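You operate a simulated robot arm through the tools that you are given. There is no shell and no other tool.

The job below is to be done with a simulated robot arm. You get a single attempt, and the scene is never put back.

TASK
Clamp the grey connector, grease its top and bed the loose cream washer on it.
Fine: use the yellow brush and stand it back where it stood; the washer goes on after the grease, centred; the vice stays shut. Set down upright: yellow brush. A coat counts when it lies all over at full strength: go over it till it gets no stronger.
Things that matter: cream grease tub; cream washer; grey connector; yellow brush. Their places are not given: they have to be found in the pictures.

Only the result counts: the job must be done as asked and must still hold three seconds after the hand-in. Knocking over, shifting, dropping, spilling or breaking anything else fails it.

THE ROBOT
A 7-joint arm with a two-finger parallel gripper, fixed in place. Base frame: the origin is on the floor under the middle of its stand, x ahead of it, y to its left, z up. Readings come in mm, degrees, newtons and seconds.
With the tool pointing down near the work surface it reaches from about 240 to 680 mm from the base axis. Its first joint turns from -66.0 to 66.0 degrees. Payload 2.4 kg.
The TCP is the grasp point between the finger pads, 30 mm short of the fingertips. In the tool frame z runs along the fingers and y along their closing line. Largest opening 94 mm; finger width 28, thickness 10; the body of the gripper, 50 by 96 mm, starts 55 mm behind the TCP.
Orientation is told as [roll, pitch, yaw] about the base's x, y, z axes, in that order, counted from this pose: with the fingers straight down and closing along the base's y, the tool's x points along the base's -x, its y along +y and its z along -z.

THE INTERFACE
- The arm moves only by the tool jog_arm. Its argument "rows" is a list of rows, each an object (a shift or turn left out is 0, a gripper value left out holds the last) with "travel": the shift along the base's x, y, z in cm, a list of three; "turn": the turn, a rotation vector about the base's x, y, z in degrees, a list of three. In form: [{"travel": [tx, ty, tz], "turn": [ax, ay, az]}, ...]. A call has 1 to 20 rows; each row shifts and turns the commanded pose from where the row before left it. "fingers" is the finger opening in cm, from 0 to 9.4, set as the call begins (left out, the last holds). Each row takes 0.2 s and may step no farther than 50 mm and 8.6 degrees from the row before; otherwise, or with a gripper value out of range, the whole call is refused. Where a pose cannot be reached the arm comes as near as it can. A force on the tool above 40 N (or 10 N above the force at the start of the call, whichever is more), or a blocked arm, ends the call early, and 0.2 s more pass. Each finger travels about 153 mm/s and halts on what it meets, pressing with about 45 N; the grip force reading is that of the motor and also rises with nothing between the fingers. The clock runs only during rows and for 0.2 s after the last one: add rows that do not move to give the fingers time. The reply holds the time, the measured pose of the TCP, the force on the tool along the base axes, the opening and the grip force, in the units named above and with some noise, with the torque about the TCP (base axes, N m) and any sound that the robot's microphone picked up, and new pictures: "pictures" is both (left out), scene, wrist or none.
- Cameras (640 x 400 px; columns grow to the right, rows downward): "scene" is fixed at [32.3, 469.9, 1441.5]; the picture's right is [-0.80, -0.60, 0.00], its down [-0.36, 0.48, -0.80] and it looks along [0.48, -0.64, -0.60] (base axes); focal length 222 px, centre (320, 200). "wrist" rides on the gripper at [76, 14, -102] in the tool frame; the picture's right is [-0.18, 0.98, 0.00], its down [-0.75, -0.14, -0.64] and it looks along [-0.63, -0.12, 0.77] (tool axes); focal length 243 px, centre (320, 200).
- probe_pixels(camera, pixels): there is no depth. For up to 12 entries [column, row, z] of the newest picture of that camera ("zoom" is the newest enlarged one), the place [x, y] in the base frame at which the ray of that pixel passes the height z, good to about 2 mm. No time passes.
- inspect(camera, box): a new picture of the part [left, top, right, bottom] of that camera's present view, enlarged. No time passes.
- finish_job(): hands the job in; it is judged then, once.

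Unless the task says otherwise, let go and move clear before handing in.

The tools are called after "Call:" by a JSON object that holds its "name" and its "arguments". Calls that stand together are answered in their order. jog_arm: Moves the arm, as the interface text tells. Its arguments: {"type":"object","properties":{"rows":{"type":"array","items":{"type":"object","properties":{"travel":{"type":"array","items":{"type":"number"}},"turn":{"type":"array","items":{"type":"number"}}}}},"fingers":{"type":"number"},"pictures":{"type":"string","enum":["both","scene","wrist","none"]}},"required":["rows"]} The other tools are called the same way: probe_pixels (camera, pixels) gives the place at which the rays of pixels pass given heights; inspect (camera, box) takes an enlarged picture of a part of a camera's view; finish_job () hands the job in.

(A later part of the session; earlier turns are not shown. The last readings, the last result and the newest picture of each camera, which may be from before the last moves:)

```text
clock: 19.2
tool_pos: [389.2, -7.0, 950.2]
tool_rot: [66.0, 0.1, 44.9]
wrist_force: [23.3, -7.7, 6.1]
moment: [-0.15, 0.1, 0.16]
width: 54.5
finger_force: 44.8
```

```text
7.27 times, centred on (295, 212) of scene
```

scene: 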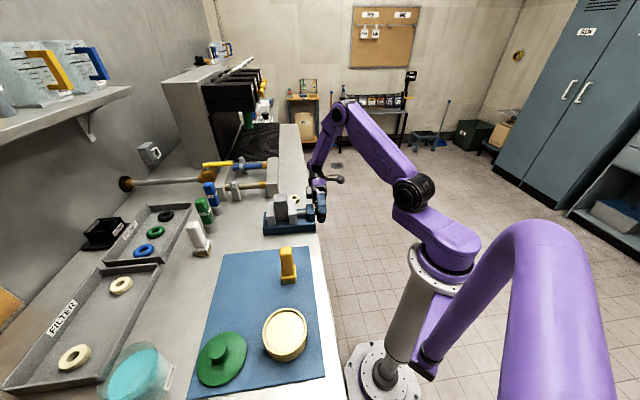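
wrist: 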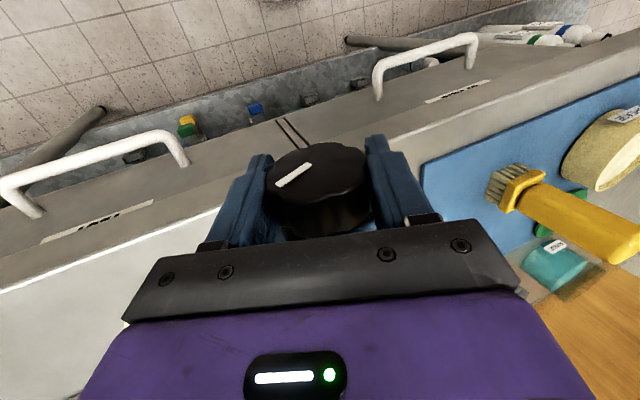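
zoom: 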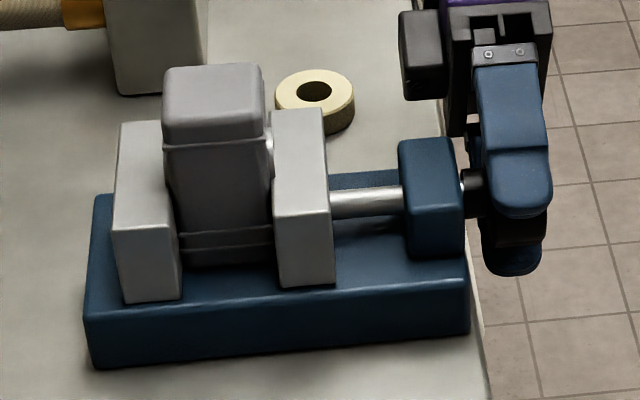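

The connector now appears to meet the fixed jaw (zoom col 180). I'll try 8° more and watch for torque.

Call:
{"name": "jog_arm", "arguments": {"rows": [{"turn": [2.83, 2.83, 0]}, {"turn": [2.83, 2.83, 0]}, {}], "pictures": "both"}}

Call:
{"name": "inspect", "arguments": {"camera": "scene", "box": [255, 185, 335, 240]}}

Call:
{"name": "inspect", "arguments": {"camera": "wrist", "box": [220, 100, 440, 250]}}

```text
clock: 20.0
tool_pos: [390.0, -7.7, 950.5]
tool_rot: [74.3, 0.0, 45.0]
wrist_force: [11.9, 0.6, 9.7]
moment: [-0.09, -0.41, -1.07]
width: 54.6
finger_force: 45.0
```

scene: 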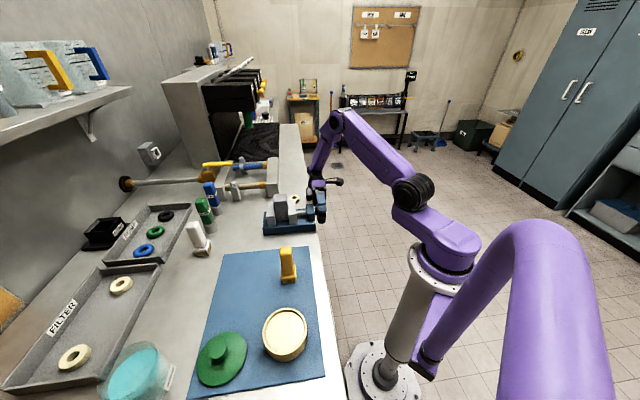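
wrist: 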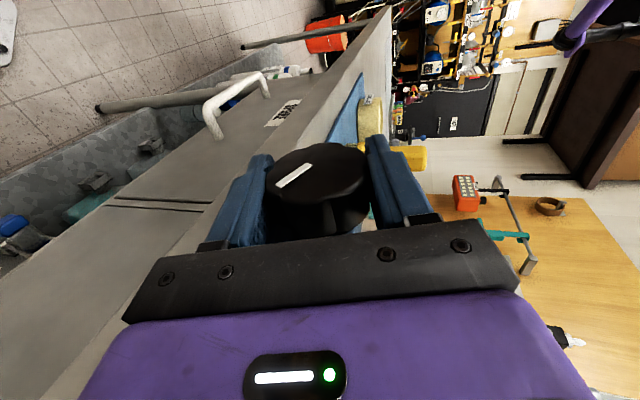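

```text
7.27 times, centred on (295, 212) of scene
```

zoom: 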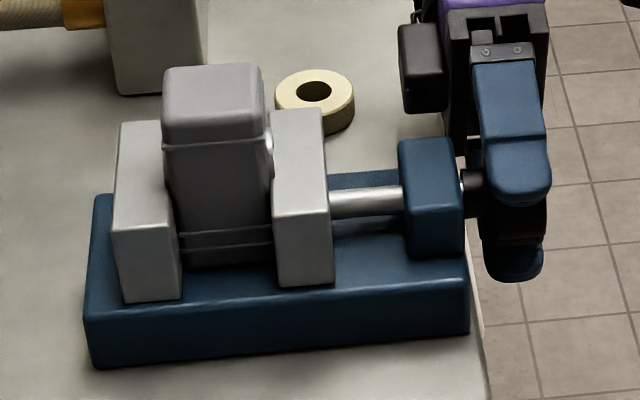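

```text
2.67 times, centred on (330, 175) of wrist
```

zoom: 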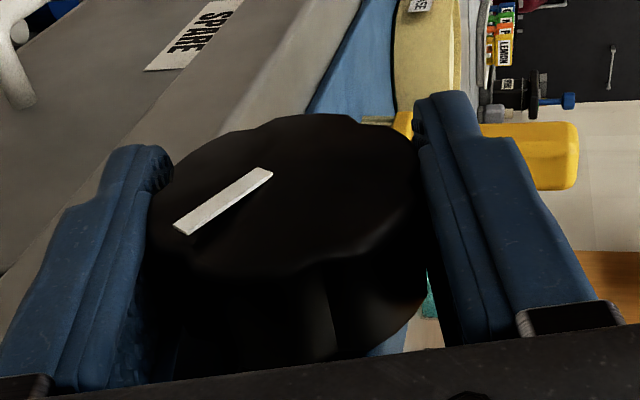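

A resisting torque of about -0.35 N·m about the vice axis has appeared and the connector stopped moving, so it's beginning to clamp. I'll turn a few more degrees to tighten.

Call:
{"name": "jog_arm", "arguments": {"rows": [{"turn": [2.83, 2.83, 0]}, {"turn": [2.83, 2.83, 0]}, {}], "pictures": "both"}}

Call:
{"name": "inspect", "arguments": {"camera": "scene", "box": [255, 185, 335, 240]}}

Call:
{"name": "inspect", "arguments": {"camera": "wrist", "box": [220, 100, 440, 250]}}

```text
clock: 20.8
tool_pos: [389.4, -7.7, 950.4]
tool_rot: [82.2, 0.0, 45.1]
wrist_force: [16.4, 11.3, 13.0]
moment: [-0.84, -0.17, 0.59]
width: 54.6
finger_force: 45.8
```

scene: 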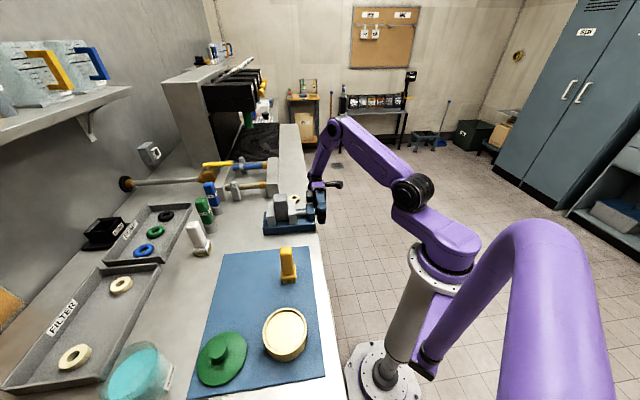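
wrist: 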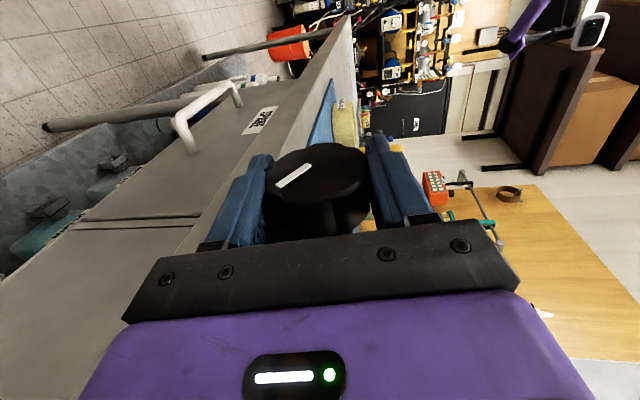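

```text
7.27 times, centred on (295, 212) of scene
```

zoom: 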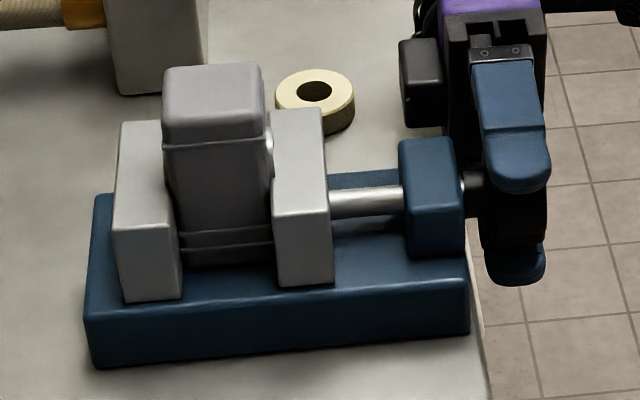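

```text
2.67 times, centred on (330, 175) of wrist
```

zoom: 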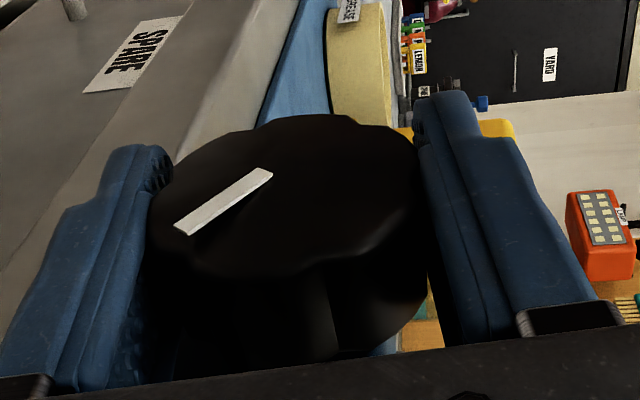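

Torque is rising (about -0.7 N·m) and the connector is held between both jaws. I'll release slightly (70 mm), swing back around the knob and take a second grip to tighten further.

Call:
{"name": "jog_arm", "arguments": {"rows": [{"travel": [0.2, 0.2, 0.25]}, {}], "pictures": "none"}}

Call:
{"name": "jog_arm", "arguments": {"rows": [{}, {}], "fingers": 7.0, "pictures": "both"}}

Call:
{"name": "inspect", "arguments": {"camera": "wrist", "box": [220, 100, 440, 250]}}

Call:
{"name": "inspect", "arguments": {"camera": "scene", "box": [255, 185, 335, 240]}}

```text
clock: 21.4
tool_pos: [388.2, -9.0, 950.9]
tool_rot: [81.7, 0.3, 45.0]
wrist_force: [-11.0, -4.7, -28.8]
moment: [-0.25, -0.69, -0.44]
width: 54.6
finger_force: 44.8
```

```text
clock: 22.0
tool_pos: [391.7, -7.2, 953.2]
tool_rot: [82.1, -0.1, 45.0]
wrist_force: [0.3, 0.7, -0.3]
moment: [-0.02, -0.01, 0.03]
width: 70.3
finger_force: 0.0
```

scene: 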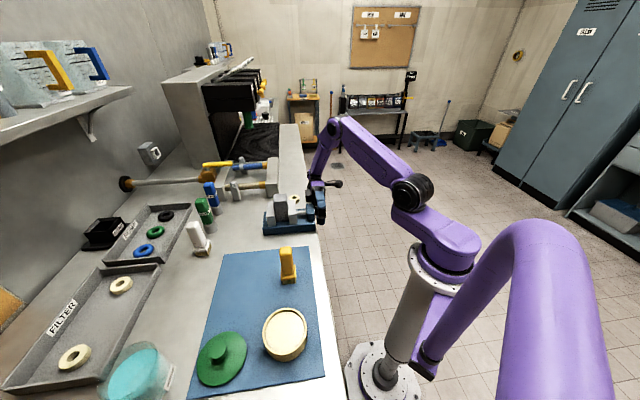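
wrist: 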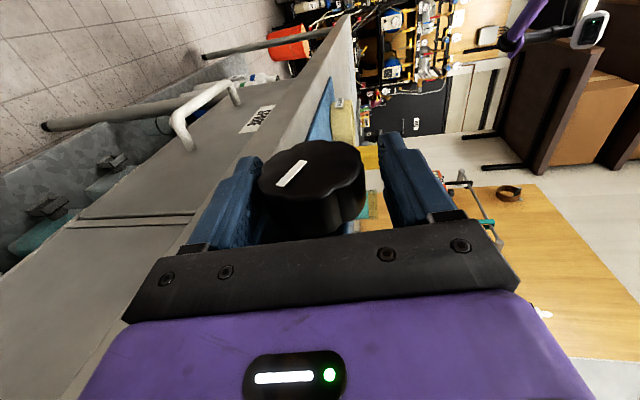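

```text
2.67 times, centred on (330, 175) of wrist
```

zoom: 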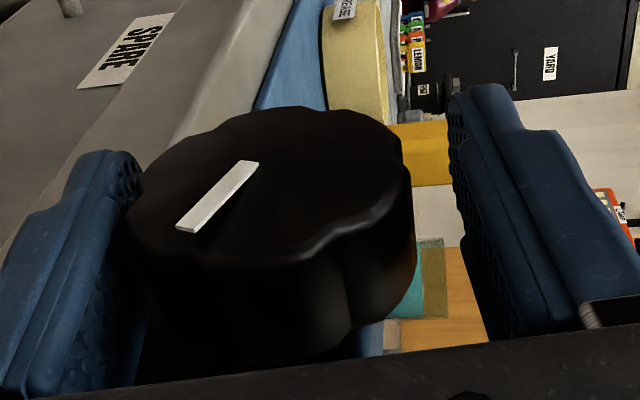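

```text
7.27 times, centred on (295, 212) of scene
```

zoom: 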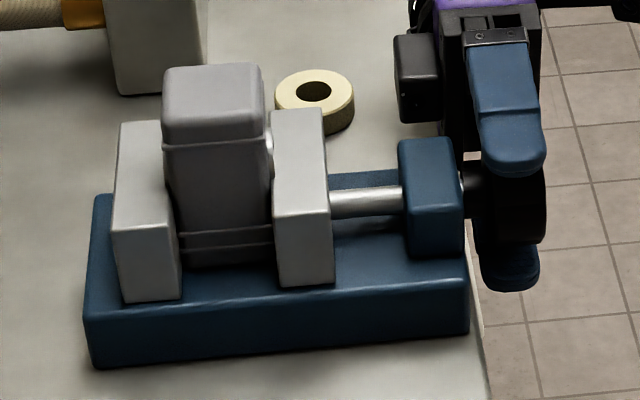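

The knob centre is a bit nearer the lower finger now. I'll re-centre by a few mm and swing the open fingers back around the knob to -40°.

Call:
{"name": "jog_arm", "arguments": {"rows": [{"travel": [-0.3, 0.0, -0.25]}, {"turn": [-5.8, -5.8, 0]}, {"turn": [-5.8, -5.8, 0]}, {"turn": [-5.8, -5.8, 0]}, {"turn": [-5.8, -5.8, 0]}, {"turn": [-5.8, -5.8, 0]}, {}], "fingers": 7.4, "pictures": "wrist"}}

Call:
{"name": "inspect", "arguments": {"camera": "wrist", "box": [220, 100, 440, 250]}}

```text
clock: 23.6
tool_pos: [387.9, -6.3, 951.3]
tool_rot: [40.9, -0.1, 45.1]
wrist_force: [-0.7, -0.2, 0.3]
moment: [-0.02, 0.01, 0.01]
width: 74.0
finger_force: 0.0
```

wrist: 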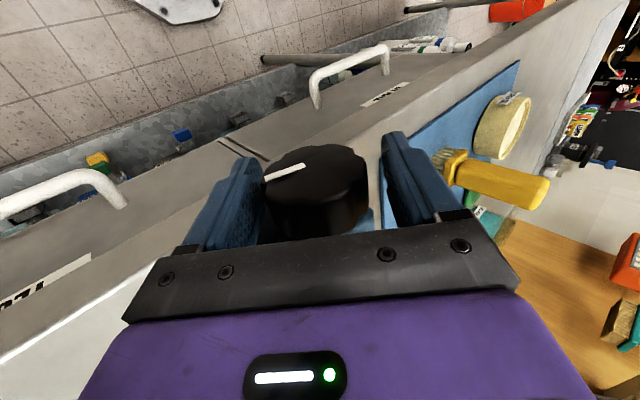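

```text
2.67 times, centred on (330, 175) of wrist
```

zoom: 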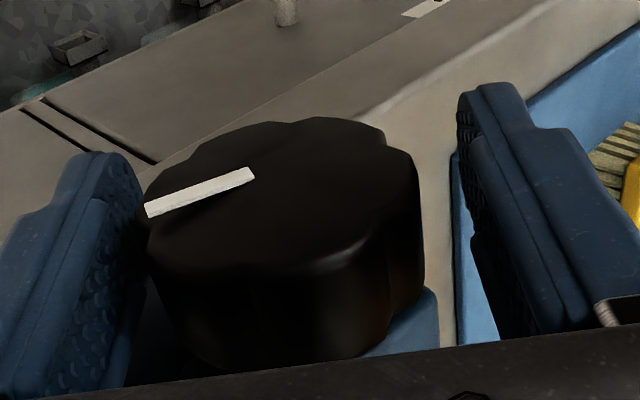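

The swing is clear with no forces. I'll continue the swing back to about -50°, with a small centring correction.

Call:
{"name": "jog_arm", "arguments": {"rows": [{"travel": [0.05, -0.1, -0.06], "turn": [-5.83, -5.83, 0]}, {"turn": [-5.83, -5.83, 0]}, {"turn": [-5.83, -5.83, 0]}, {"turn": [-5.83, -5.83, 0]}, {"turn": [-5.83, -5.83, 0]}, {"turn": [-5.83, -5.83, 0]}, {"turn": [-5.83, -5.83, 0]}, {"turn": [-5.83, -5.83, 0]}, {"turn": [-5.83, -5.83, 0]}, {"turn": [-5.83, -5.83, 0]}, {"turn": [-5.83, -5.83, 0]}, {}, {}], "pictures": "both"}}

Call:
{"name": "inspect", "arguments": {"camera": "wrist", "box": [220, 100, 440, 250]}}

Call:
{"name": "inspect", "arguments": {"camera": "scene", "box": [255, 185, 335, 240]}}

```text
clock: 25.4
tool_pos: [373.1, 0.7, 948.7]
tool_rot: [-18.4, 0.4, 34.7]
wrist_force: [13.1, -15.8, 9.2]
moment: [-0.26, 0.07, 0.11]
width: 87.2
finger_force: 11.6
stopped in row 8: the force on the tool passed its limit at 64 N (the readings are from after the stop); the commanded pose is now the measured one
```

scene: 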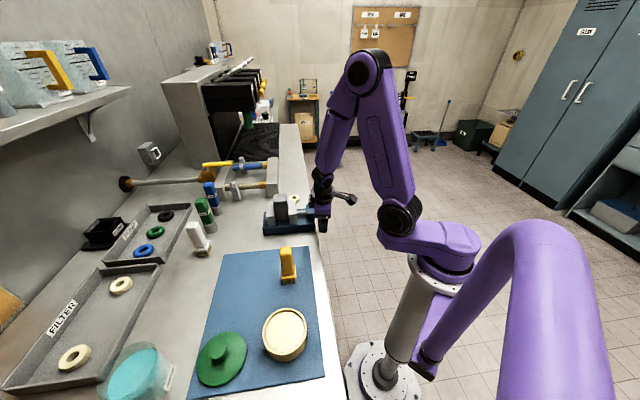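
wrist: 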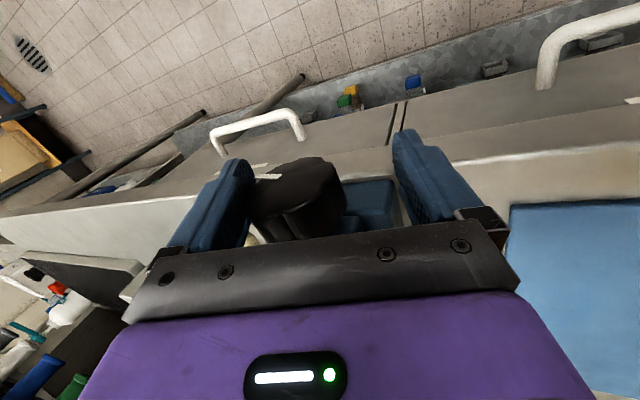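

```text
2.67 times, centred on (330, 175) of wrist
```

zoom: 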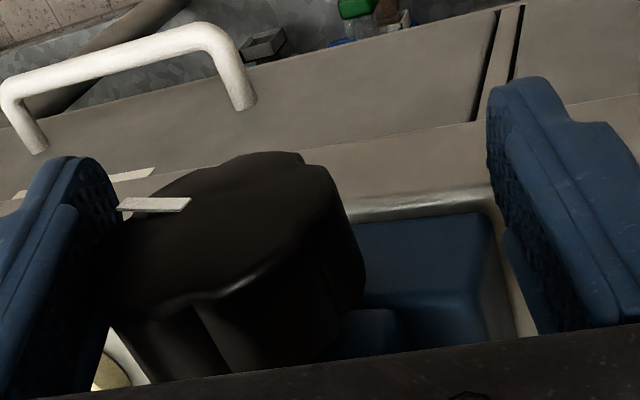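

```text
7.27 times, centred on (295, 212) of scene
```

zoom: 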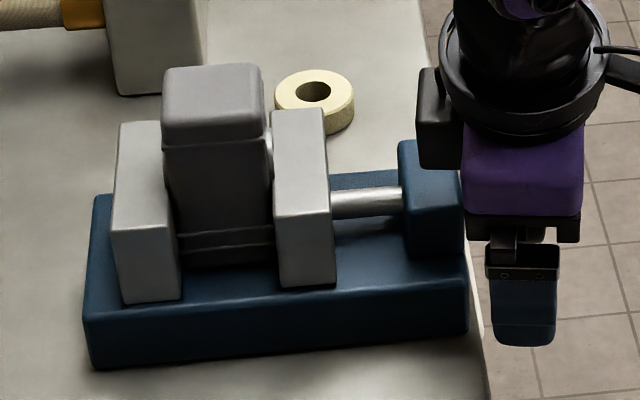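

The swing back lost tracking: the yaw went to 34.7° and a finger pushed against the knob (64 N stop). The vice body looks unmoved in the scene, so I'll open fully and retreat straight up along the fingers.

Call:
{"name": "jog_arm", "arguments": {"rows": [{}, {}], "fingers": 9.4, "pictures": "wrist"}}

Call:
{"name": "inspect", "arguments": {"camera": "wrist", "box": [180, 60, 480, 270]}}

```text
clock: 26.0
tool_pos: [370.0, 2.4, 946.4]
tool_rot: [-18.0, 0.6, 34.9]
wrist_force: [7.4, -9.3, 4.2]
moment: [-0.07, -0.01, 0.01]
width: 94.1
finger_force: 0.0
```

wrist: 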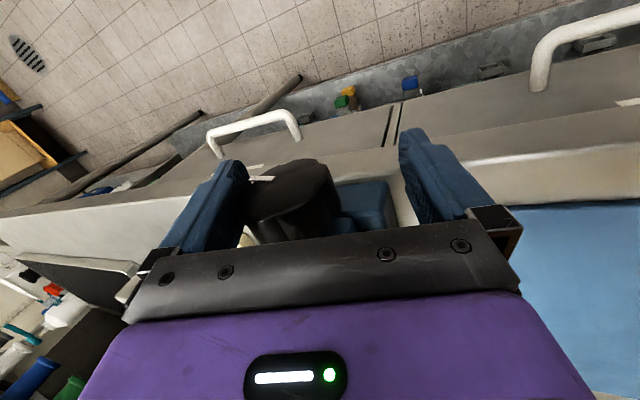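

```text
1.90 times, centred on (330, 165) of wrist
```

zoom: 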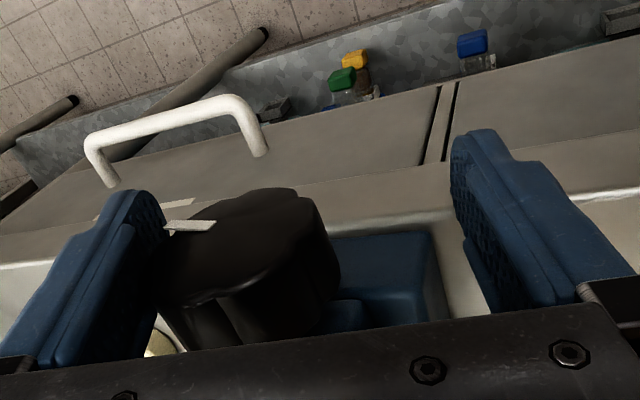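

The left (-n side) finger still presses the knob. I'll move 10 mm towards -n to centre it, then lift straight up.

Call:
{"name": "jog_arm", "arguments": {"rows": [{"travel": [0.4, -0.4, 0.1]}, {"travel": [0.4, -0.4, 0.1]}, {}], "pictures": "wrist"}}

```text
clock: 26.8
tool_pos: [377.6, -6.3, 948.8]
tool_rot: [-18.0, 0.7, 34.9]
wrist_force: [0.0, -0.7, 1.0]
moment: [0.01, -0.03, -0.01]
width: 94.3
finger_force: 0.2
```

wrist: 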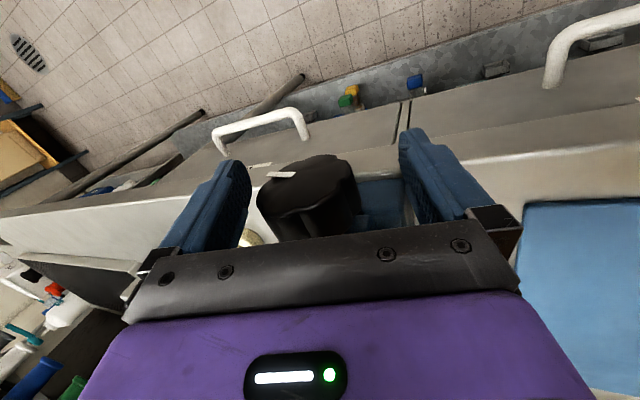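

The fingers are free now (force about 0). I'll lift 110 mm along the tool axis.

Call:
{"name": "jog_arm", "arguments": {"rows": [{"travel": [-0.65, 0.93, 3.49]}, {"travel": [-0.65, 0.93, 3.49]}, {"travel": [-0.65, 0.93, 3.49]}, {}], "pictures": "both"}}

Call:
{"name": "inspect", "arguments": {"camera": "scene", "box": [255, 185, 335, 240]}}

Call:
{"name": "inspect", "arguments": {"camera": "wrist", "box": [230, 80, 420, 230]}}

```text
clock: 27.8
tool_pos: [358.1, 24.1, 1053.5]
tool_rot: [-18.0, 0.8, 34.9]
wrist_force: [-0.3, 0.2, -0.8]
moment: [0.01, 0.0, -0.02]
width: 93.8
finger_force: 0.0
```

scene: 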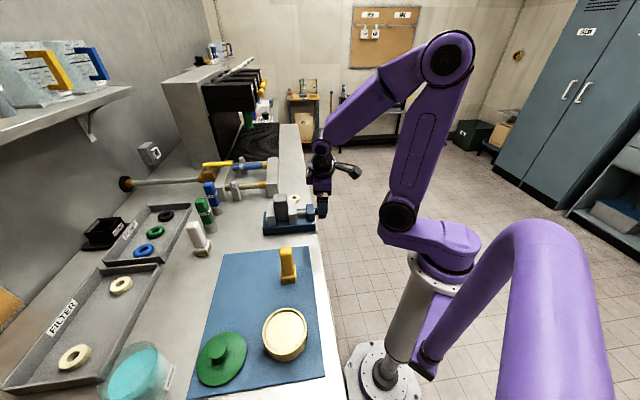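
wrist: 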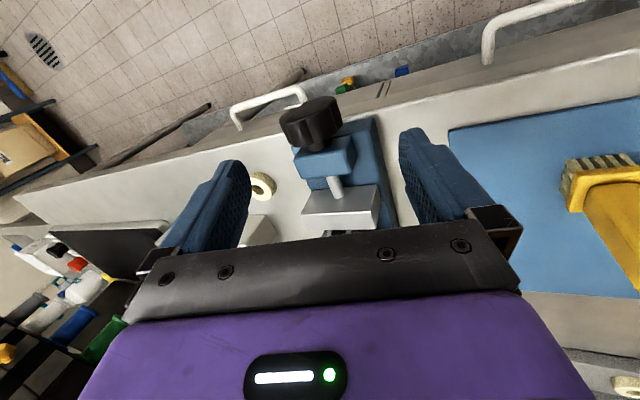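

```text
7.27 times, centred on (295, 212) of scene
```

zoom: 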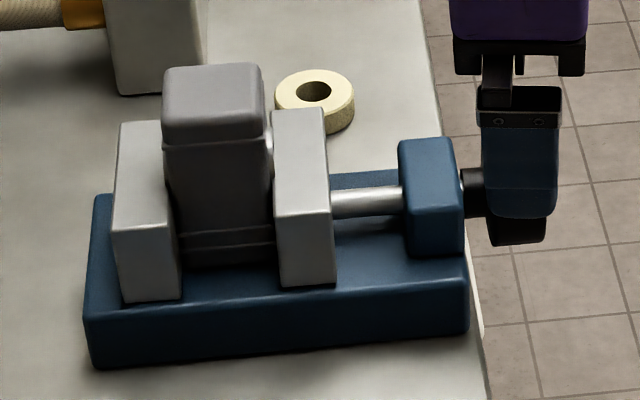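

```text
2.67 times, centred on (325, 155) of wrist
```

zoom: 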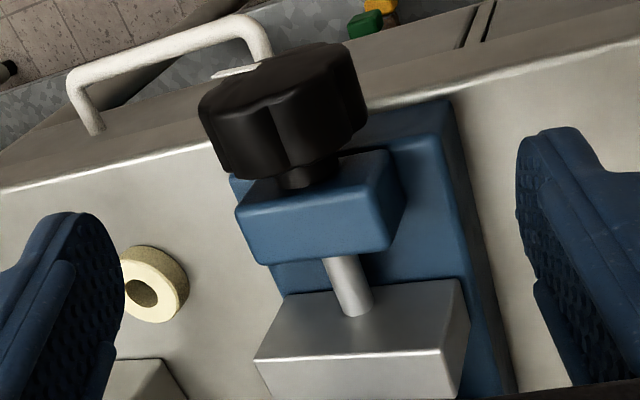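

The vice and connector are undisturbed, and the jaws still hold the connector. I'll correct the yaw to 45° and tilt to -40° at the stand-off to re-grip for final tightening.

Call:
{"name": "jog_arm", "arguments": {"rows": [{"turn": [0, 0, 5.05]}, {"turn": [0, 0, 5.05]}, {"travel": [-0.65, 0.61, -0.3], "turn": [-5.19, -5.19, 0]}, {"travel": [-0.65, 0.61, -0.3], "turn": [-5.19, -5.19, 0]}, {"travel": [-0.65, 0.61, -0.3], "turn": [-5.19, -5.19, 0]}, {}, {}], "pictures": "both"}}

Call:
{"name": "jog_arm", "arguments": {"rows": [{}], "pictures": "none"}}

Call:
{"name": "inspect", "arguments": {"camera": "wrist", "box": [250, 70, 400, 180]}}

```text
clock: 29.4
tool_pos: [345.9, 42.1, 1045.0]
tool_rot: [-39.9, 0.6, 44.6]
wrist_force: [0.3, 0.1, 0.3]
moment: [0.0, -0.02, 0.0]
width: 93.9
finger_force: 0.0
out of reach, approached as far as the arm can: row 3
```

scene: 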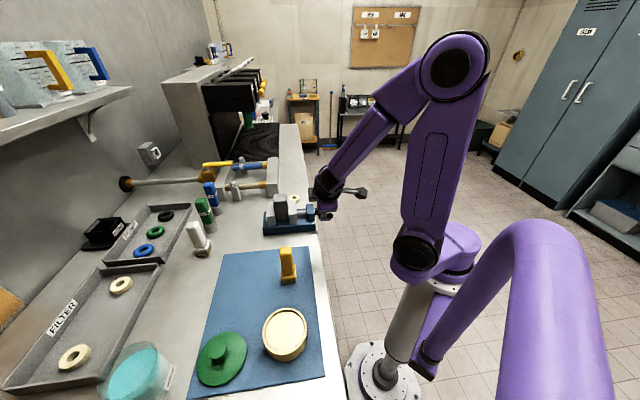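
wrist: 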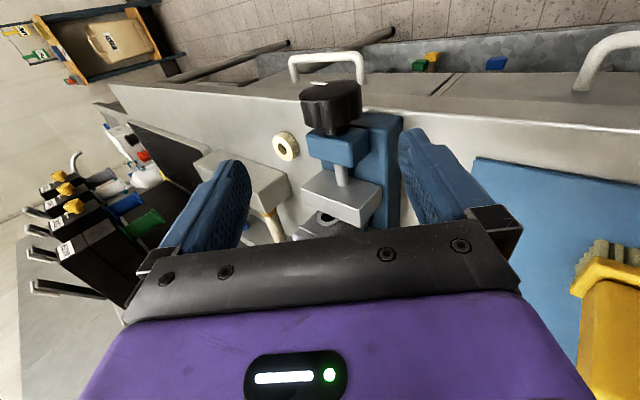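

```text
clock: 29.8
tool_pos: [346.0, 43.0, 1045.6]
tool_rot: [-40.0, 0.6, 44.7]
wrist_force: [0.3, 0.7, 0.3]
moment: [0.03, 0.01, 0.0]
width: 93.9
finger_force: 0.0
```

```text
3.64 times, centred on (325, 125) of wrist
```

zoom: 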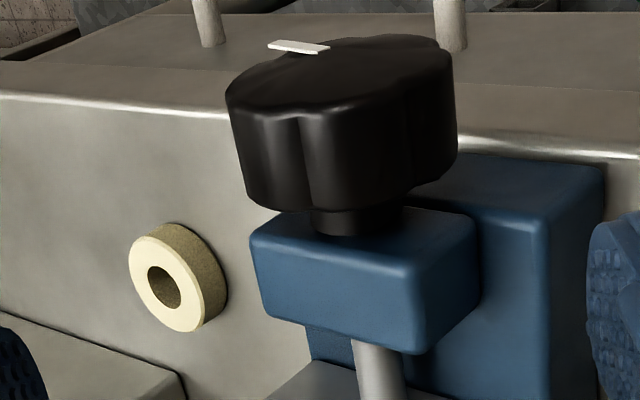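

Row 3 was marginally out of reach, so the pose is about 10 mm off axis. I'll correct the offset first, then approach part way along the tool axis.

Call:
{"name": "jog_arm", "arguments": {"rows": [{"travel": [-0.94, 0.2, -0.68]}, {"travel": [0.87, -0.87, -1.46]}, {"travel": [0.87, -0.87, -1.46]}, {}], "pictures": "none"}}

Call:
{"name": "jog_arm", "arguments": {"rows": [{}], "pictures": "both"}}

Call:
{"name": "inspect", "arguments": {"camera": "wrist", "box": [230, 80, 420, 230]}}

```text
clock: 30.8
tool_pos: [365.4, 28.8, 1014.8]
tool_rot: [-40.0, 0.6, 44.8]
wrist_force: [0.9, 0.3, -1.0]
moment: [0.01, 0.0, 0.0]
width: 94.1
finger_force: 0.0
out of reach, approached as far as the arm can: row 1
```

```text
clock: 31.2
tool_pos: [365.3, 28.4, 1013.9]
tool_rot: [-39.9, 0.6, 44.8]
wrist_force: [-0.4, -0.3, 0.0]
moment: [-0.04, 0.01, 0.0]
width: 93.9
finger_force: 0.0
```

scene: 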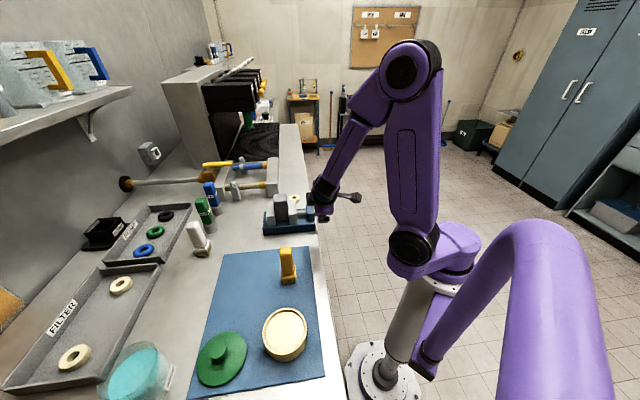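
wrist: 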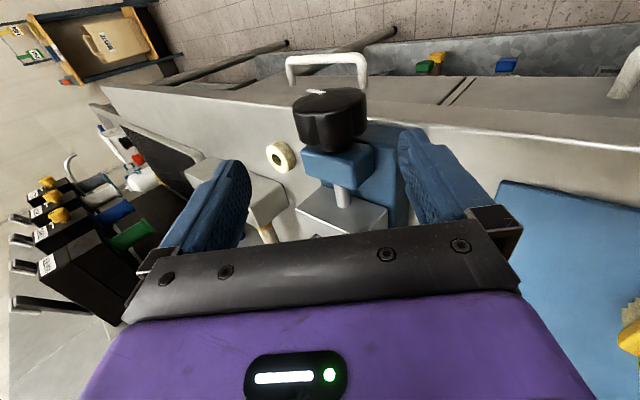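

```text
2.67 times, centred on (325, 155) of wrist
```

zoom: 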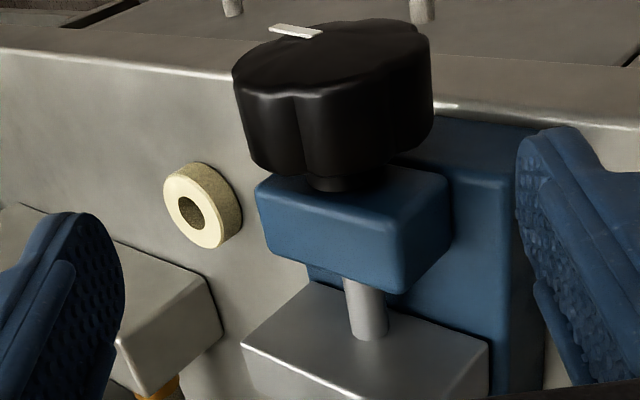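

This posture limits the negative tilt. I'll go to near-vertical (tilt about -5°) above the knob and grip from there, since positive tilts worked fine.

Call:
{"name": "jog_arm", "arguments": {"rows": [{"travel": [0, 0, 1.5], "turn": [4.95, 4.95, 0]}, {"travel": [0.58, -0.9, 1.0], "turn": [4.95, 4.95, 0]}, {"travel": [0.58, -0.9, 1.0], "turn": [4.95, 4.95, 0]}, {"travel": [0.58, -0.9, 0.8], "turn": [4.95, 4.95, 0]}, {"travel": [0.59, -0.91, 0.5], "turn": [4.95, 4.95, 0]}, {}, {}], "pictures": "none"}}

Call:
{"name": "jog_arm", "arguments": {"rows": [{}], "pictures": "both"}}

Call:
{"name": "inspect", "arguments": {"camera": "wrist", "box": [230, 60, 420, 210]}}

```text
clock: 32.8
tool_pos: [385.4, -9.0, 1062.6]
tool_rot: [-5.0, 0.6, 45.3]
wrist_force: [0.7, 0.3, 0.2]
moment: [-0.02, 0.01, 0.0]
width: 93.9
finger_force: 0.1
```

```text
clock: 33.2
tool_pos: [384.8, -9.5, 1062.2]
tool_rot: [-5.0, 0.6, 45.2]
wrist_force: [-0.1, -0.3, -0.3]
moment: [-0.02, -0.03, -0.02]
width: 94.0
finger_force: 0.2
```

scene: 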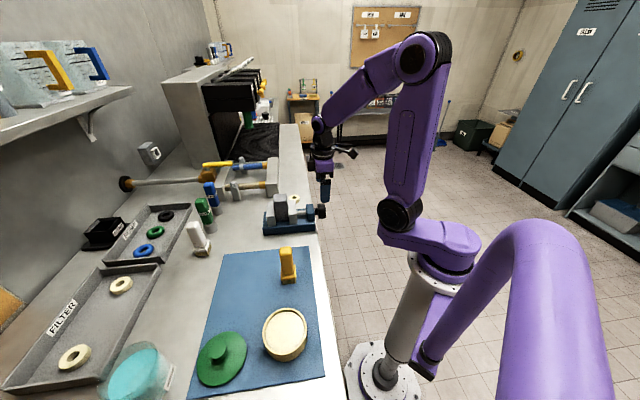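
wrist: 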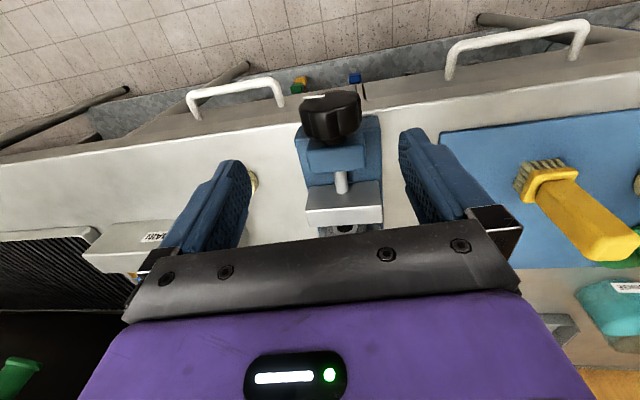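

```text
2.67 times, centred on (325, 135) of wrist
```

zoom: 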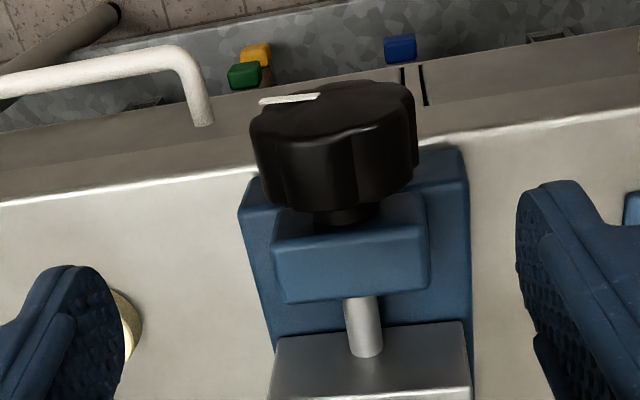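

The mark now points sideways, so my failed swing turned the knob back somewhat; it needs re-tightening. I'll go vertical above the knob and descend part way.

Call:
{"name": "jog_arm", "arguments": {"rows": [{"travel": [0.35, 0.18, 0], "turn": [3.54, 3.54, 0]}, {"travel": [0, 0, -3]}, {"travel": [0, 0, -3]}, {}], "pictures": "none"}}

Call:
{"name": "jog_arm", "arguments": {"rows": [{}], "pictures": "wrist"}}

Call:
{"name": "inspect", "arguments": {"camera": "wrist", "box": [230, 60, 420, 210]}}

```text
clock: 34.2
tool_pos: [389.9, -6.4, 1000.6]
tool_rot: [0.0, 0.6, 45.3]
wrist_force: [0.1, -0.1, -0.2]
moment: [0.02, -0.01, -0.01]
width: 94.2
finger_force: 0.1
```

```text
clock: 34.6
tool_pos: [388.4, -6.8, 1001.7]
tool_rot: [-0.1, 0.6, 45.2]
wrist_force: [-0.3, 0.0, -0.3]
moment: [0.0, 0.01, 0.03]
width: 93.9
finger_force: 0.0
```

wrist: 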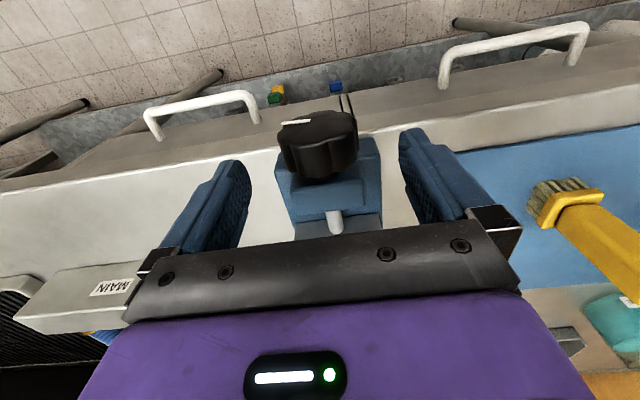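

```text
2.67 times, centred on (325, 135) of wrist
```

zoom: 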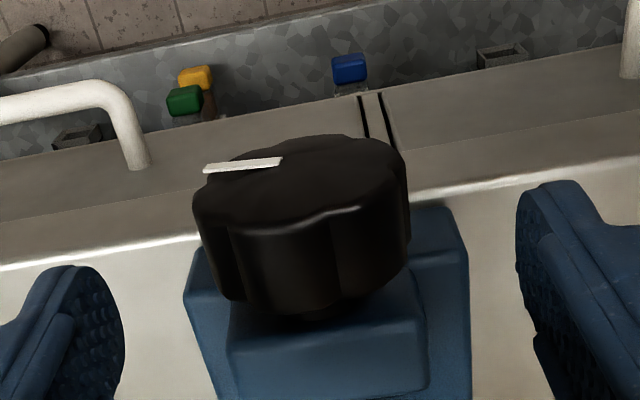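

Aligned within 1 mm of the knob axis. I'll descend the last 50 mm and pre-close to 62 mm.

Call:
{"name": "jog_arm", "arguments": {"rows": [{"travel": [-0.05, -0.05, -2.5]}, {"travel": [0, 0, -2.5]}, {}], "pictures": "none"}}

Call:
{"name": "jog_arm", "arguments": {"rows": [{}, {}], "fingers": 6.2, "pictures": "wrist"}}

Call:
{"name": "inspect", "arguments": {"camera": "wrist", "box": [220, 100, 440, 250]}}

```text
clock: 35.4
tool_pos: [391.7, -5.6, 953.5]
tool_rot: [-0.1, 0.5, 45.2]
wrist_force: [0.4, 0.8, -0.3]
moment: [0.02, 0.0, -0.02]
width: 94.0
finger_force: 0.0
```

```text
clock: 36.0
tool_pos: [389.7, -4.0, 953.2]
tool_rot: [-0.1, 0.6, 45.1]
wrist_force: [0.2, -0.6, -0.3]
moment: [0.0, 0.01, 0.0]
width: 61.9
finger_force: 0.1
```

wrist: 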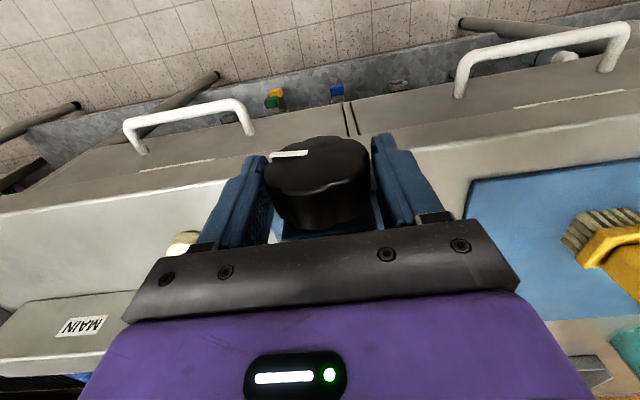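

```text
2.67 times, centred on (330, 175) of wrist
```

zoom: 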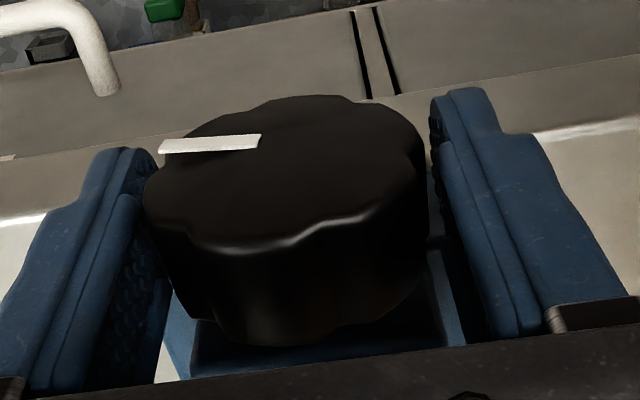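

Knob well between the pads; the mark puts the knob at about 85° of its earlier turn. I'll shift slightly outward and down, then close.

Call:
{"name": "jog_arm", "arguments": {"rows": [{"travel": [-0.18, -0.18, -0.2]}, {}], "pictures": "none"}}

Call:
{"name": "jog_arm", "arguments": {"rows": [{}, {}], "fingers": 5.5, "pictures": "none"}}

```text
clock: 36.6
tool_pos: [387.6, -7.9, 950.8]
tool_rot: [-0.1, 0.7, 45.2]
wrist_force: [0.0, 0.5, 0.2]
moment: [0.08, 0.04, 0.02]
width: 62.0
finger_force: 0.0
```

```text
clock: 37.2
tool_pos: [388.9, -7.6, 952.2]
tool_rot: [-0.1, 0.6, 45.2]
wrist_force: [0.5, -0.2, 0.1]
moment: [0.01, 0.0, 0.02]
width: 55.4
finger_force: 0.3
```

Well centred with no contact force. I'll close to grip.

Call:
{"name": "jog_arm", "arguments": {"rows": [{}, {}], "fingers": 4.0, "pictures": "none"}}

Call:
{"name": "jog_arm", "arguments": {"rows": [{"turn": [4.95, 4.95, 0]}, {"turn": [4.95, 4.95, 0]}, {}], "pictures": "scene"}}

Call:
{"name": "inspect", "arguments": {"camera": "scene", "box": [255, 185, 335, 240]}}

```text
clock: 37.8
tool_pos: [389.0, -6.7, 951.4]
tool_rot: [0.0, 0.6, 45.1]
wrist_force: [1.6, -1.3, 0.4]
moment: [0.04, -0.09, -0.27]
width: 55.0
finger_force: 45.4
```

```text
clock: 38.6
tool_pos: [389.2, -7.4, 951.9]
tool_rot: [14.0, 0.4, 45.3]
wrist_force: [5.4, 7.1, 21.1]
moment: [-0.81, 0.45, -0.52]
width: 54.8
finger_force: 45.0
```

scene: 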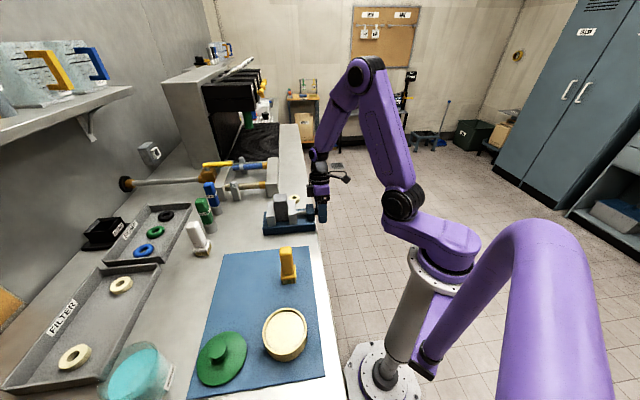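

```text
7.27 times, centred on (295, 212) of scene
```

zoom: 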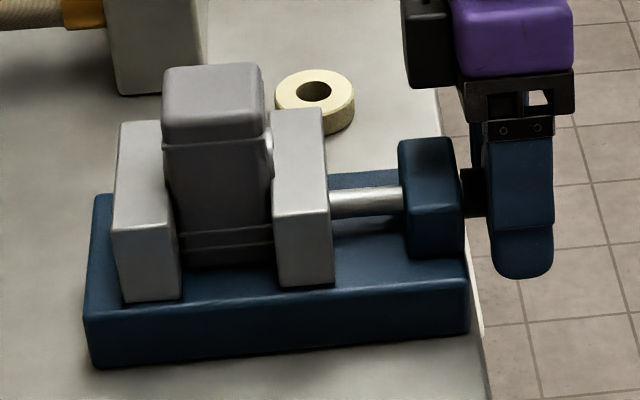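

The torque is appearing again (-0.25 N·m about the axis) and the jaw is at the connector. I'll keep tightening in small steps.

Call:
{"name": "jog_arm", "arguments": {"rows": [{"turn": [4.24, 4.24, 0]}, {"turn": [4.24, 4.24, 0]}, {}], "pictures": "none"}}

Call:
{"name": "jog_arm", "arguments": {"rows": [{"turn": [4.24, 4.24, 0]}, {"turn": [4.24, 4.24, 0]}, {}], "pictures": "both"}}

Call:
{"name": "inspect", "arguments": {"camera": "wrist", "box": [220, 100, 440, 250]}}

Call:
{"name": "inspect", "arguments": {"camera": "scene", "box": [255, 185, 335, 240]}}

```text
clock: 39.4
tool_pos: [389.8, -6.6, 950.0]
tool_rot: [26.0, 0.5, 45.6]
wrist_force: [9.3, 18.3, 22.7]
moment: [-0.64, -0.34, -0.66]
width: 55.5
finger_force: 45.4
```

```text
clock: 40.2
tool_pos: [388.9, -6.1, 949.3]
tool_rot: [38.3, 0.4, 45.5]
wrist_force: [-2.7, 21.3, 4.4]
moment: [-0.69, -0.68, -0.28]
width: 55.9
finger_force: 44.7
```

scene: 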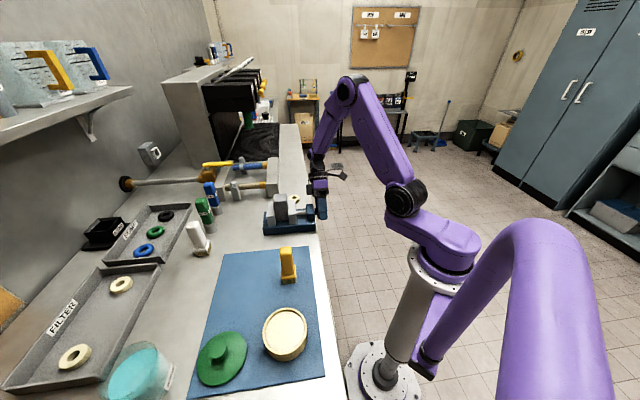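
wrist: 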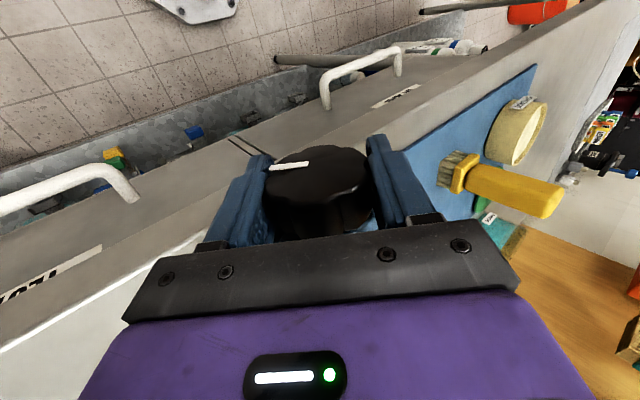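

```text
2.67 times, centred on (330, 175) of wrist
```

zoom: 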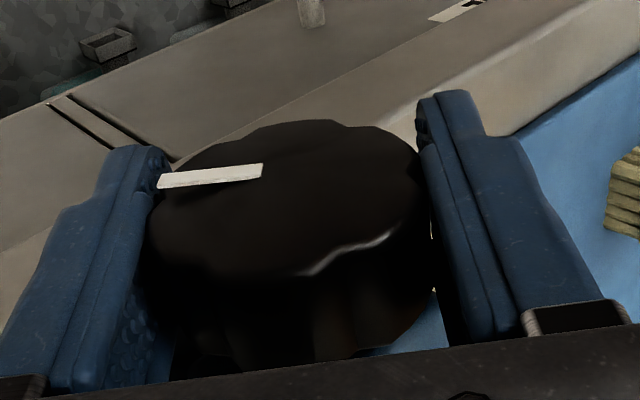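

```text
7.27 times, centred on (295, 212) of scene
```

zoom: 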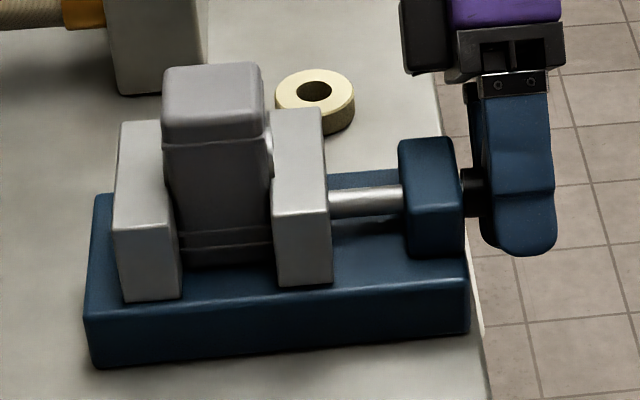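

Torque is now about -0.97 N·m with slight slip of the pads, so the clamp is tight. I'll do one more short pull and check whether the knob still turns.

Call:
{"name": "jog_arm", "arguments": {"rows": [{"turn": [4.24, 4.24, 0]}, {"turn": [4.24, 4.24, 0]}, {}], "pictures": "both"}}

Call:
{"name": "inspect", "arguments": {"camera": "wrist", "box": [220, 100, 440, 250]}}

Call:
{"name": "inspect", "arguments": {"camera": "scene", "box": [255, 185, 335, 240]}}

```text
clock: 41.0
tool_pos: [387.0, -9.7, 949.3]
tool_rot: [50.4, 0.4, 45.7]
wrist_force: [-22.3, 14.7, 11.8]
moment: [-0.7, -0.29, -0.65]
width: 54.6
finger_force: 45.0
```

scene: 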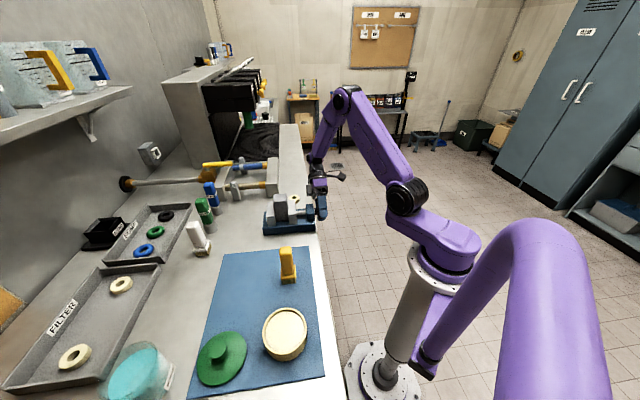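
wrist: 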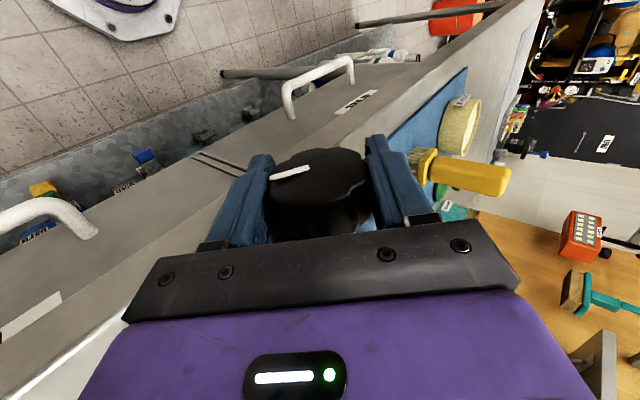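

```text
2.67 times, centred on (330, 175) of wrist
```

zoom: 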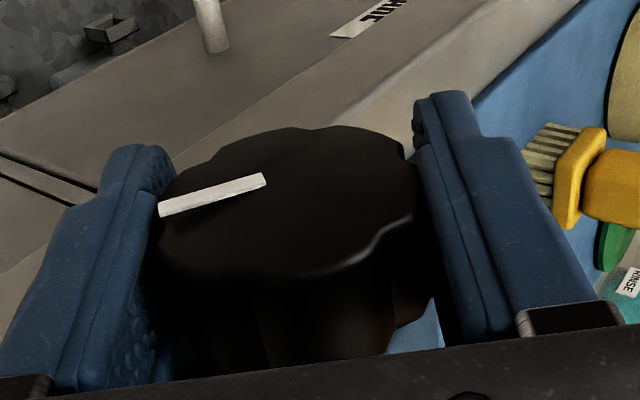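

```text
7.27 times, centred on (295, 212) of scene
```

zoom: 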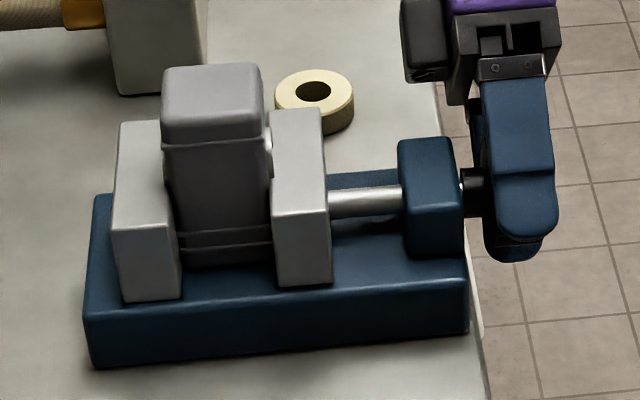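

The knob no longer turns (mark stays at about 113–115°) and the pads slip, so the vice is fully tight. I'll relax the side force, open the fingers and retreat along the tool axis.

Call:
{"name": "jog_arm", "arguments": {"rows": [{"travel": [-0.07, 0.07, 0.12]}, {}], "pictures": "none"}}

Call:
{"name": "jog_arm", "arguments": {"rows": [{}, {}], "fingers": 8.4, "pictures": "both"}}

Call:
{"name": "inspect", "arguments": {"camera": "wrist", "box": [220, 100, 440, 250]}}

Call:
{"name": "inspect", "arguments": {"camera": "scene", "box": [255, 185, 335, 240]}}

```text
clock: 41.6
tool_pos: [387.7, -10.6, 949.4]
tool_rot: [50.2, 0.5, 45.7]
wrist_force: [-25.4, 9.6, -3.8]
moment: [-0.67, -0.24, -0.31]
width: 54.7
finger_force: 45.2
```

```text
clock: 42.2
tool_pos: [390.0, -9.8, 950.5]
tool_rot: [49.9, 0.1, 45.6]
wrist_force: [0.3, -0.5, 1.0]
moment: [0.0, 0.0, 0.01]
width: 83.8
finger_force: 0.1
```

scene: 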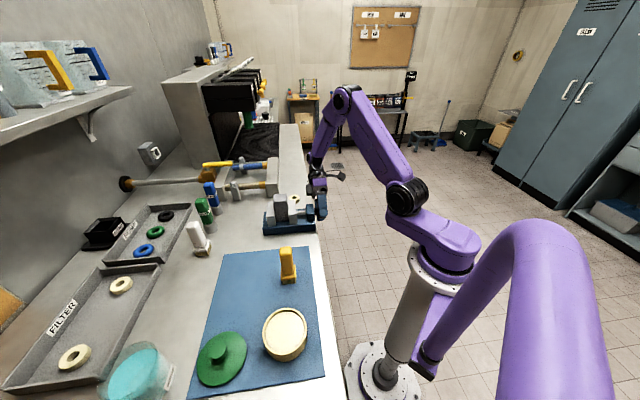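
wrist: 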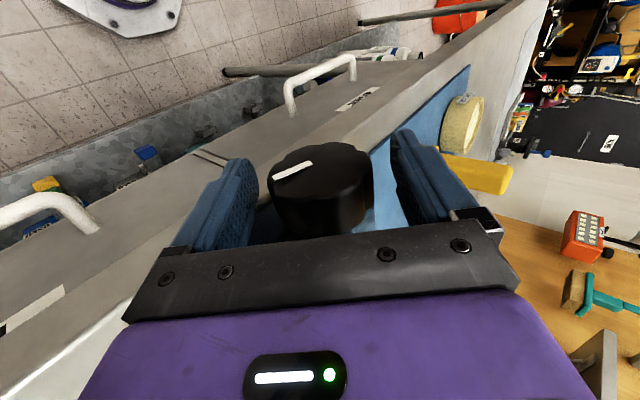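

```text
2.67 times, centred on (330, 175) of wrist
```

zoom: 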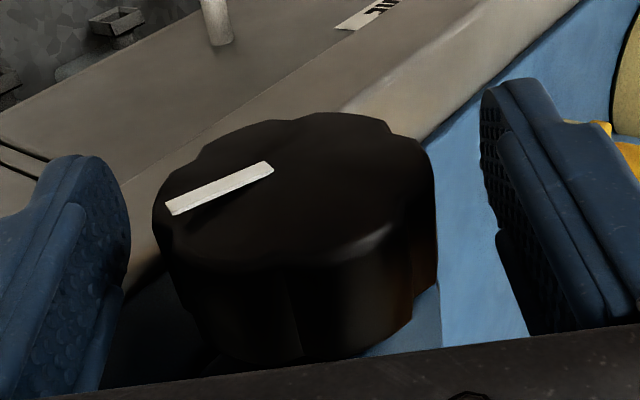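

```text
7.27 times, centred on (295, 212) of scene
```

zoom: 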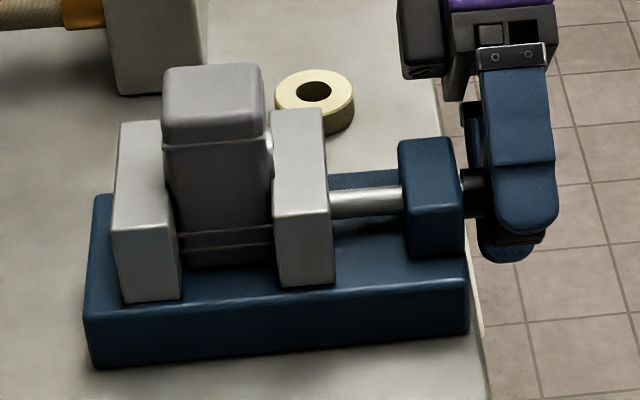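

Released cleanly; the knob only relaxed a few degrees and the jaws remain closed. I'll retreat along the tool axis and bring the tool upright.

Call:
{"name": "jog_arm", "arguments": {"rows": [{"travel": [1.99, -1.99, 2.36]}, {"travel": [1.99, -1.99, 2.36]}, {"travel": [1.99, -1.99, 2.36]}, {"travel": [0, 0, 3]}, {"travel": [0, 0, 3], "turn": [-5.05, -5.05, 0]}, {"travel": [0, 0, 3], "turn": [-5.05, -5.05, 0]}, {"turn": [-5.05, -5.05, 0]}, {"turn": [-5.05, -5.05, 0]}, {"turn": [-5.05, -5.05, 0]}, {"turn": [-5.05, -5.05, 0]}, {"turn": [-5.05, -5.05, 0]}, {}], "pictures": "both"}}

Call:
{"name": "inspect", "arguments": {"camera": "scene", "box": [255, 185, 335, 240]}}

```text
clock: 44.8
tool_pos: [448.1, -68.7, 1111.9]
tool_rot: [-0.1, 0.6, 45.2]
wrist_force: [0.2, 0.0, -0.3]
moment: [-0.03, -0.02, 0.01]
width: 84.2
finger_force: 0.2
```

scene: 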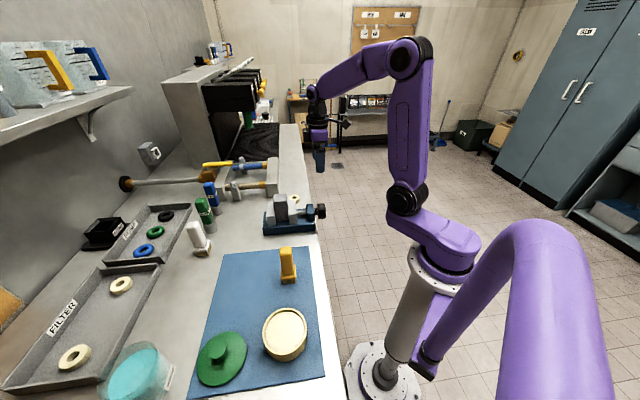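
wrist: 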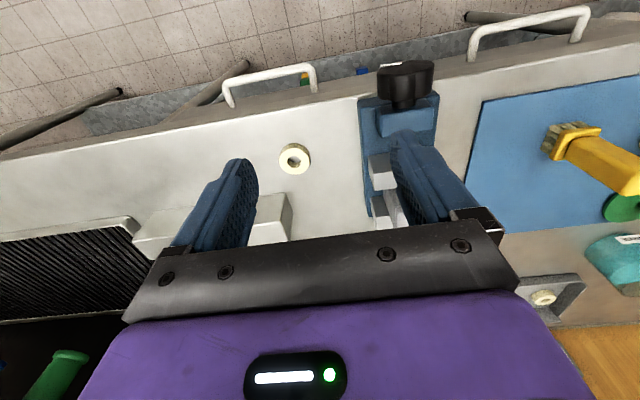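

```text
7.27 times, centred on (295, 212) of scene
```

zoom: 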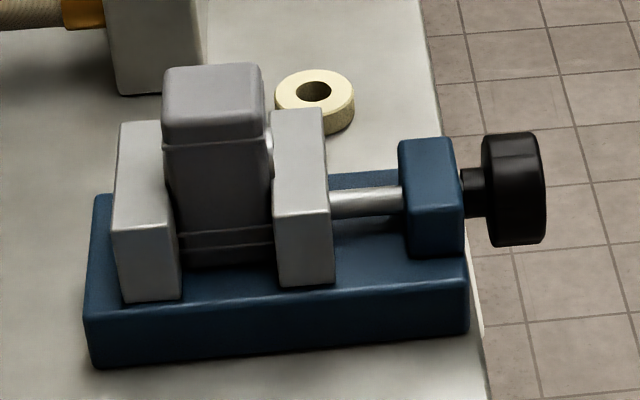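

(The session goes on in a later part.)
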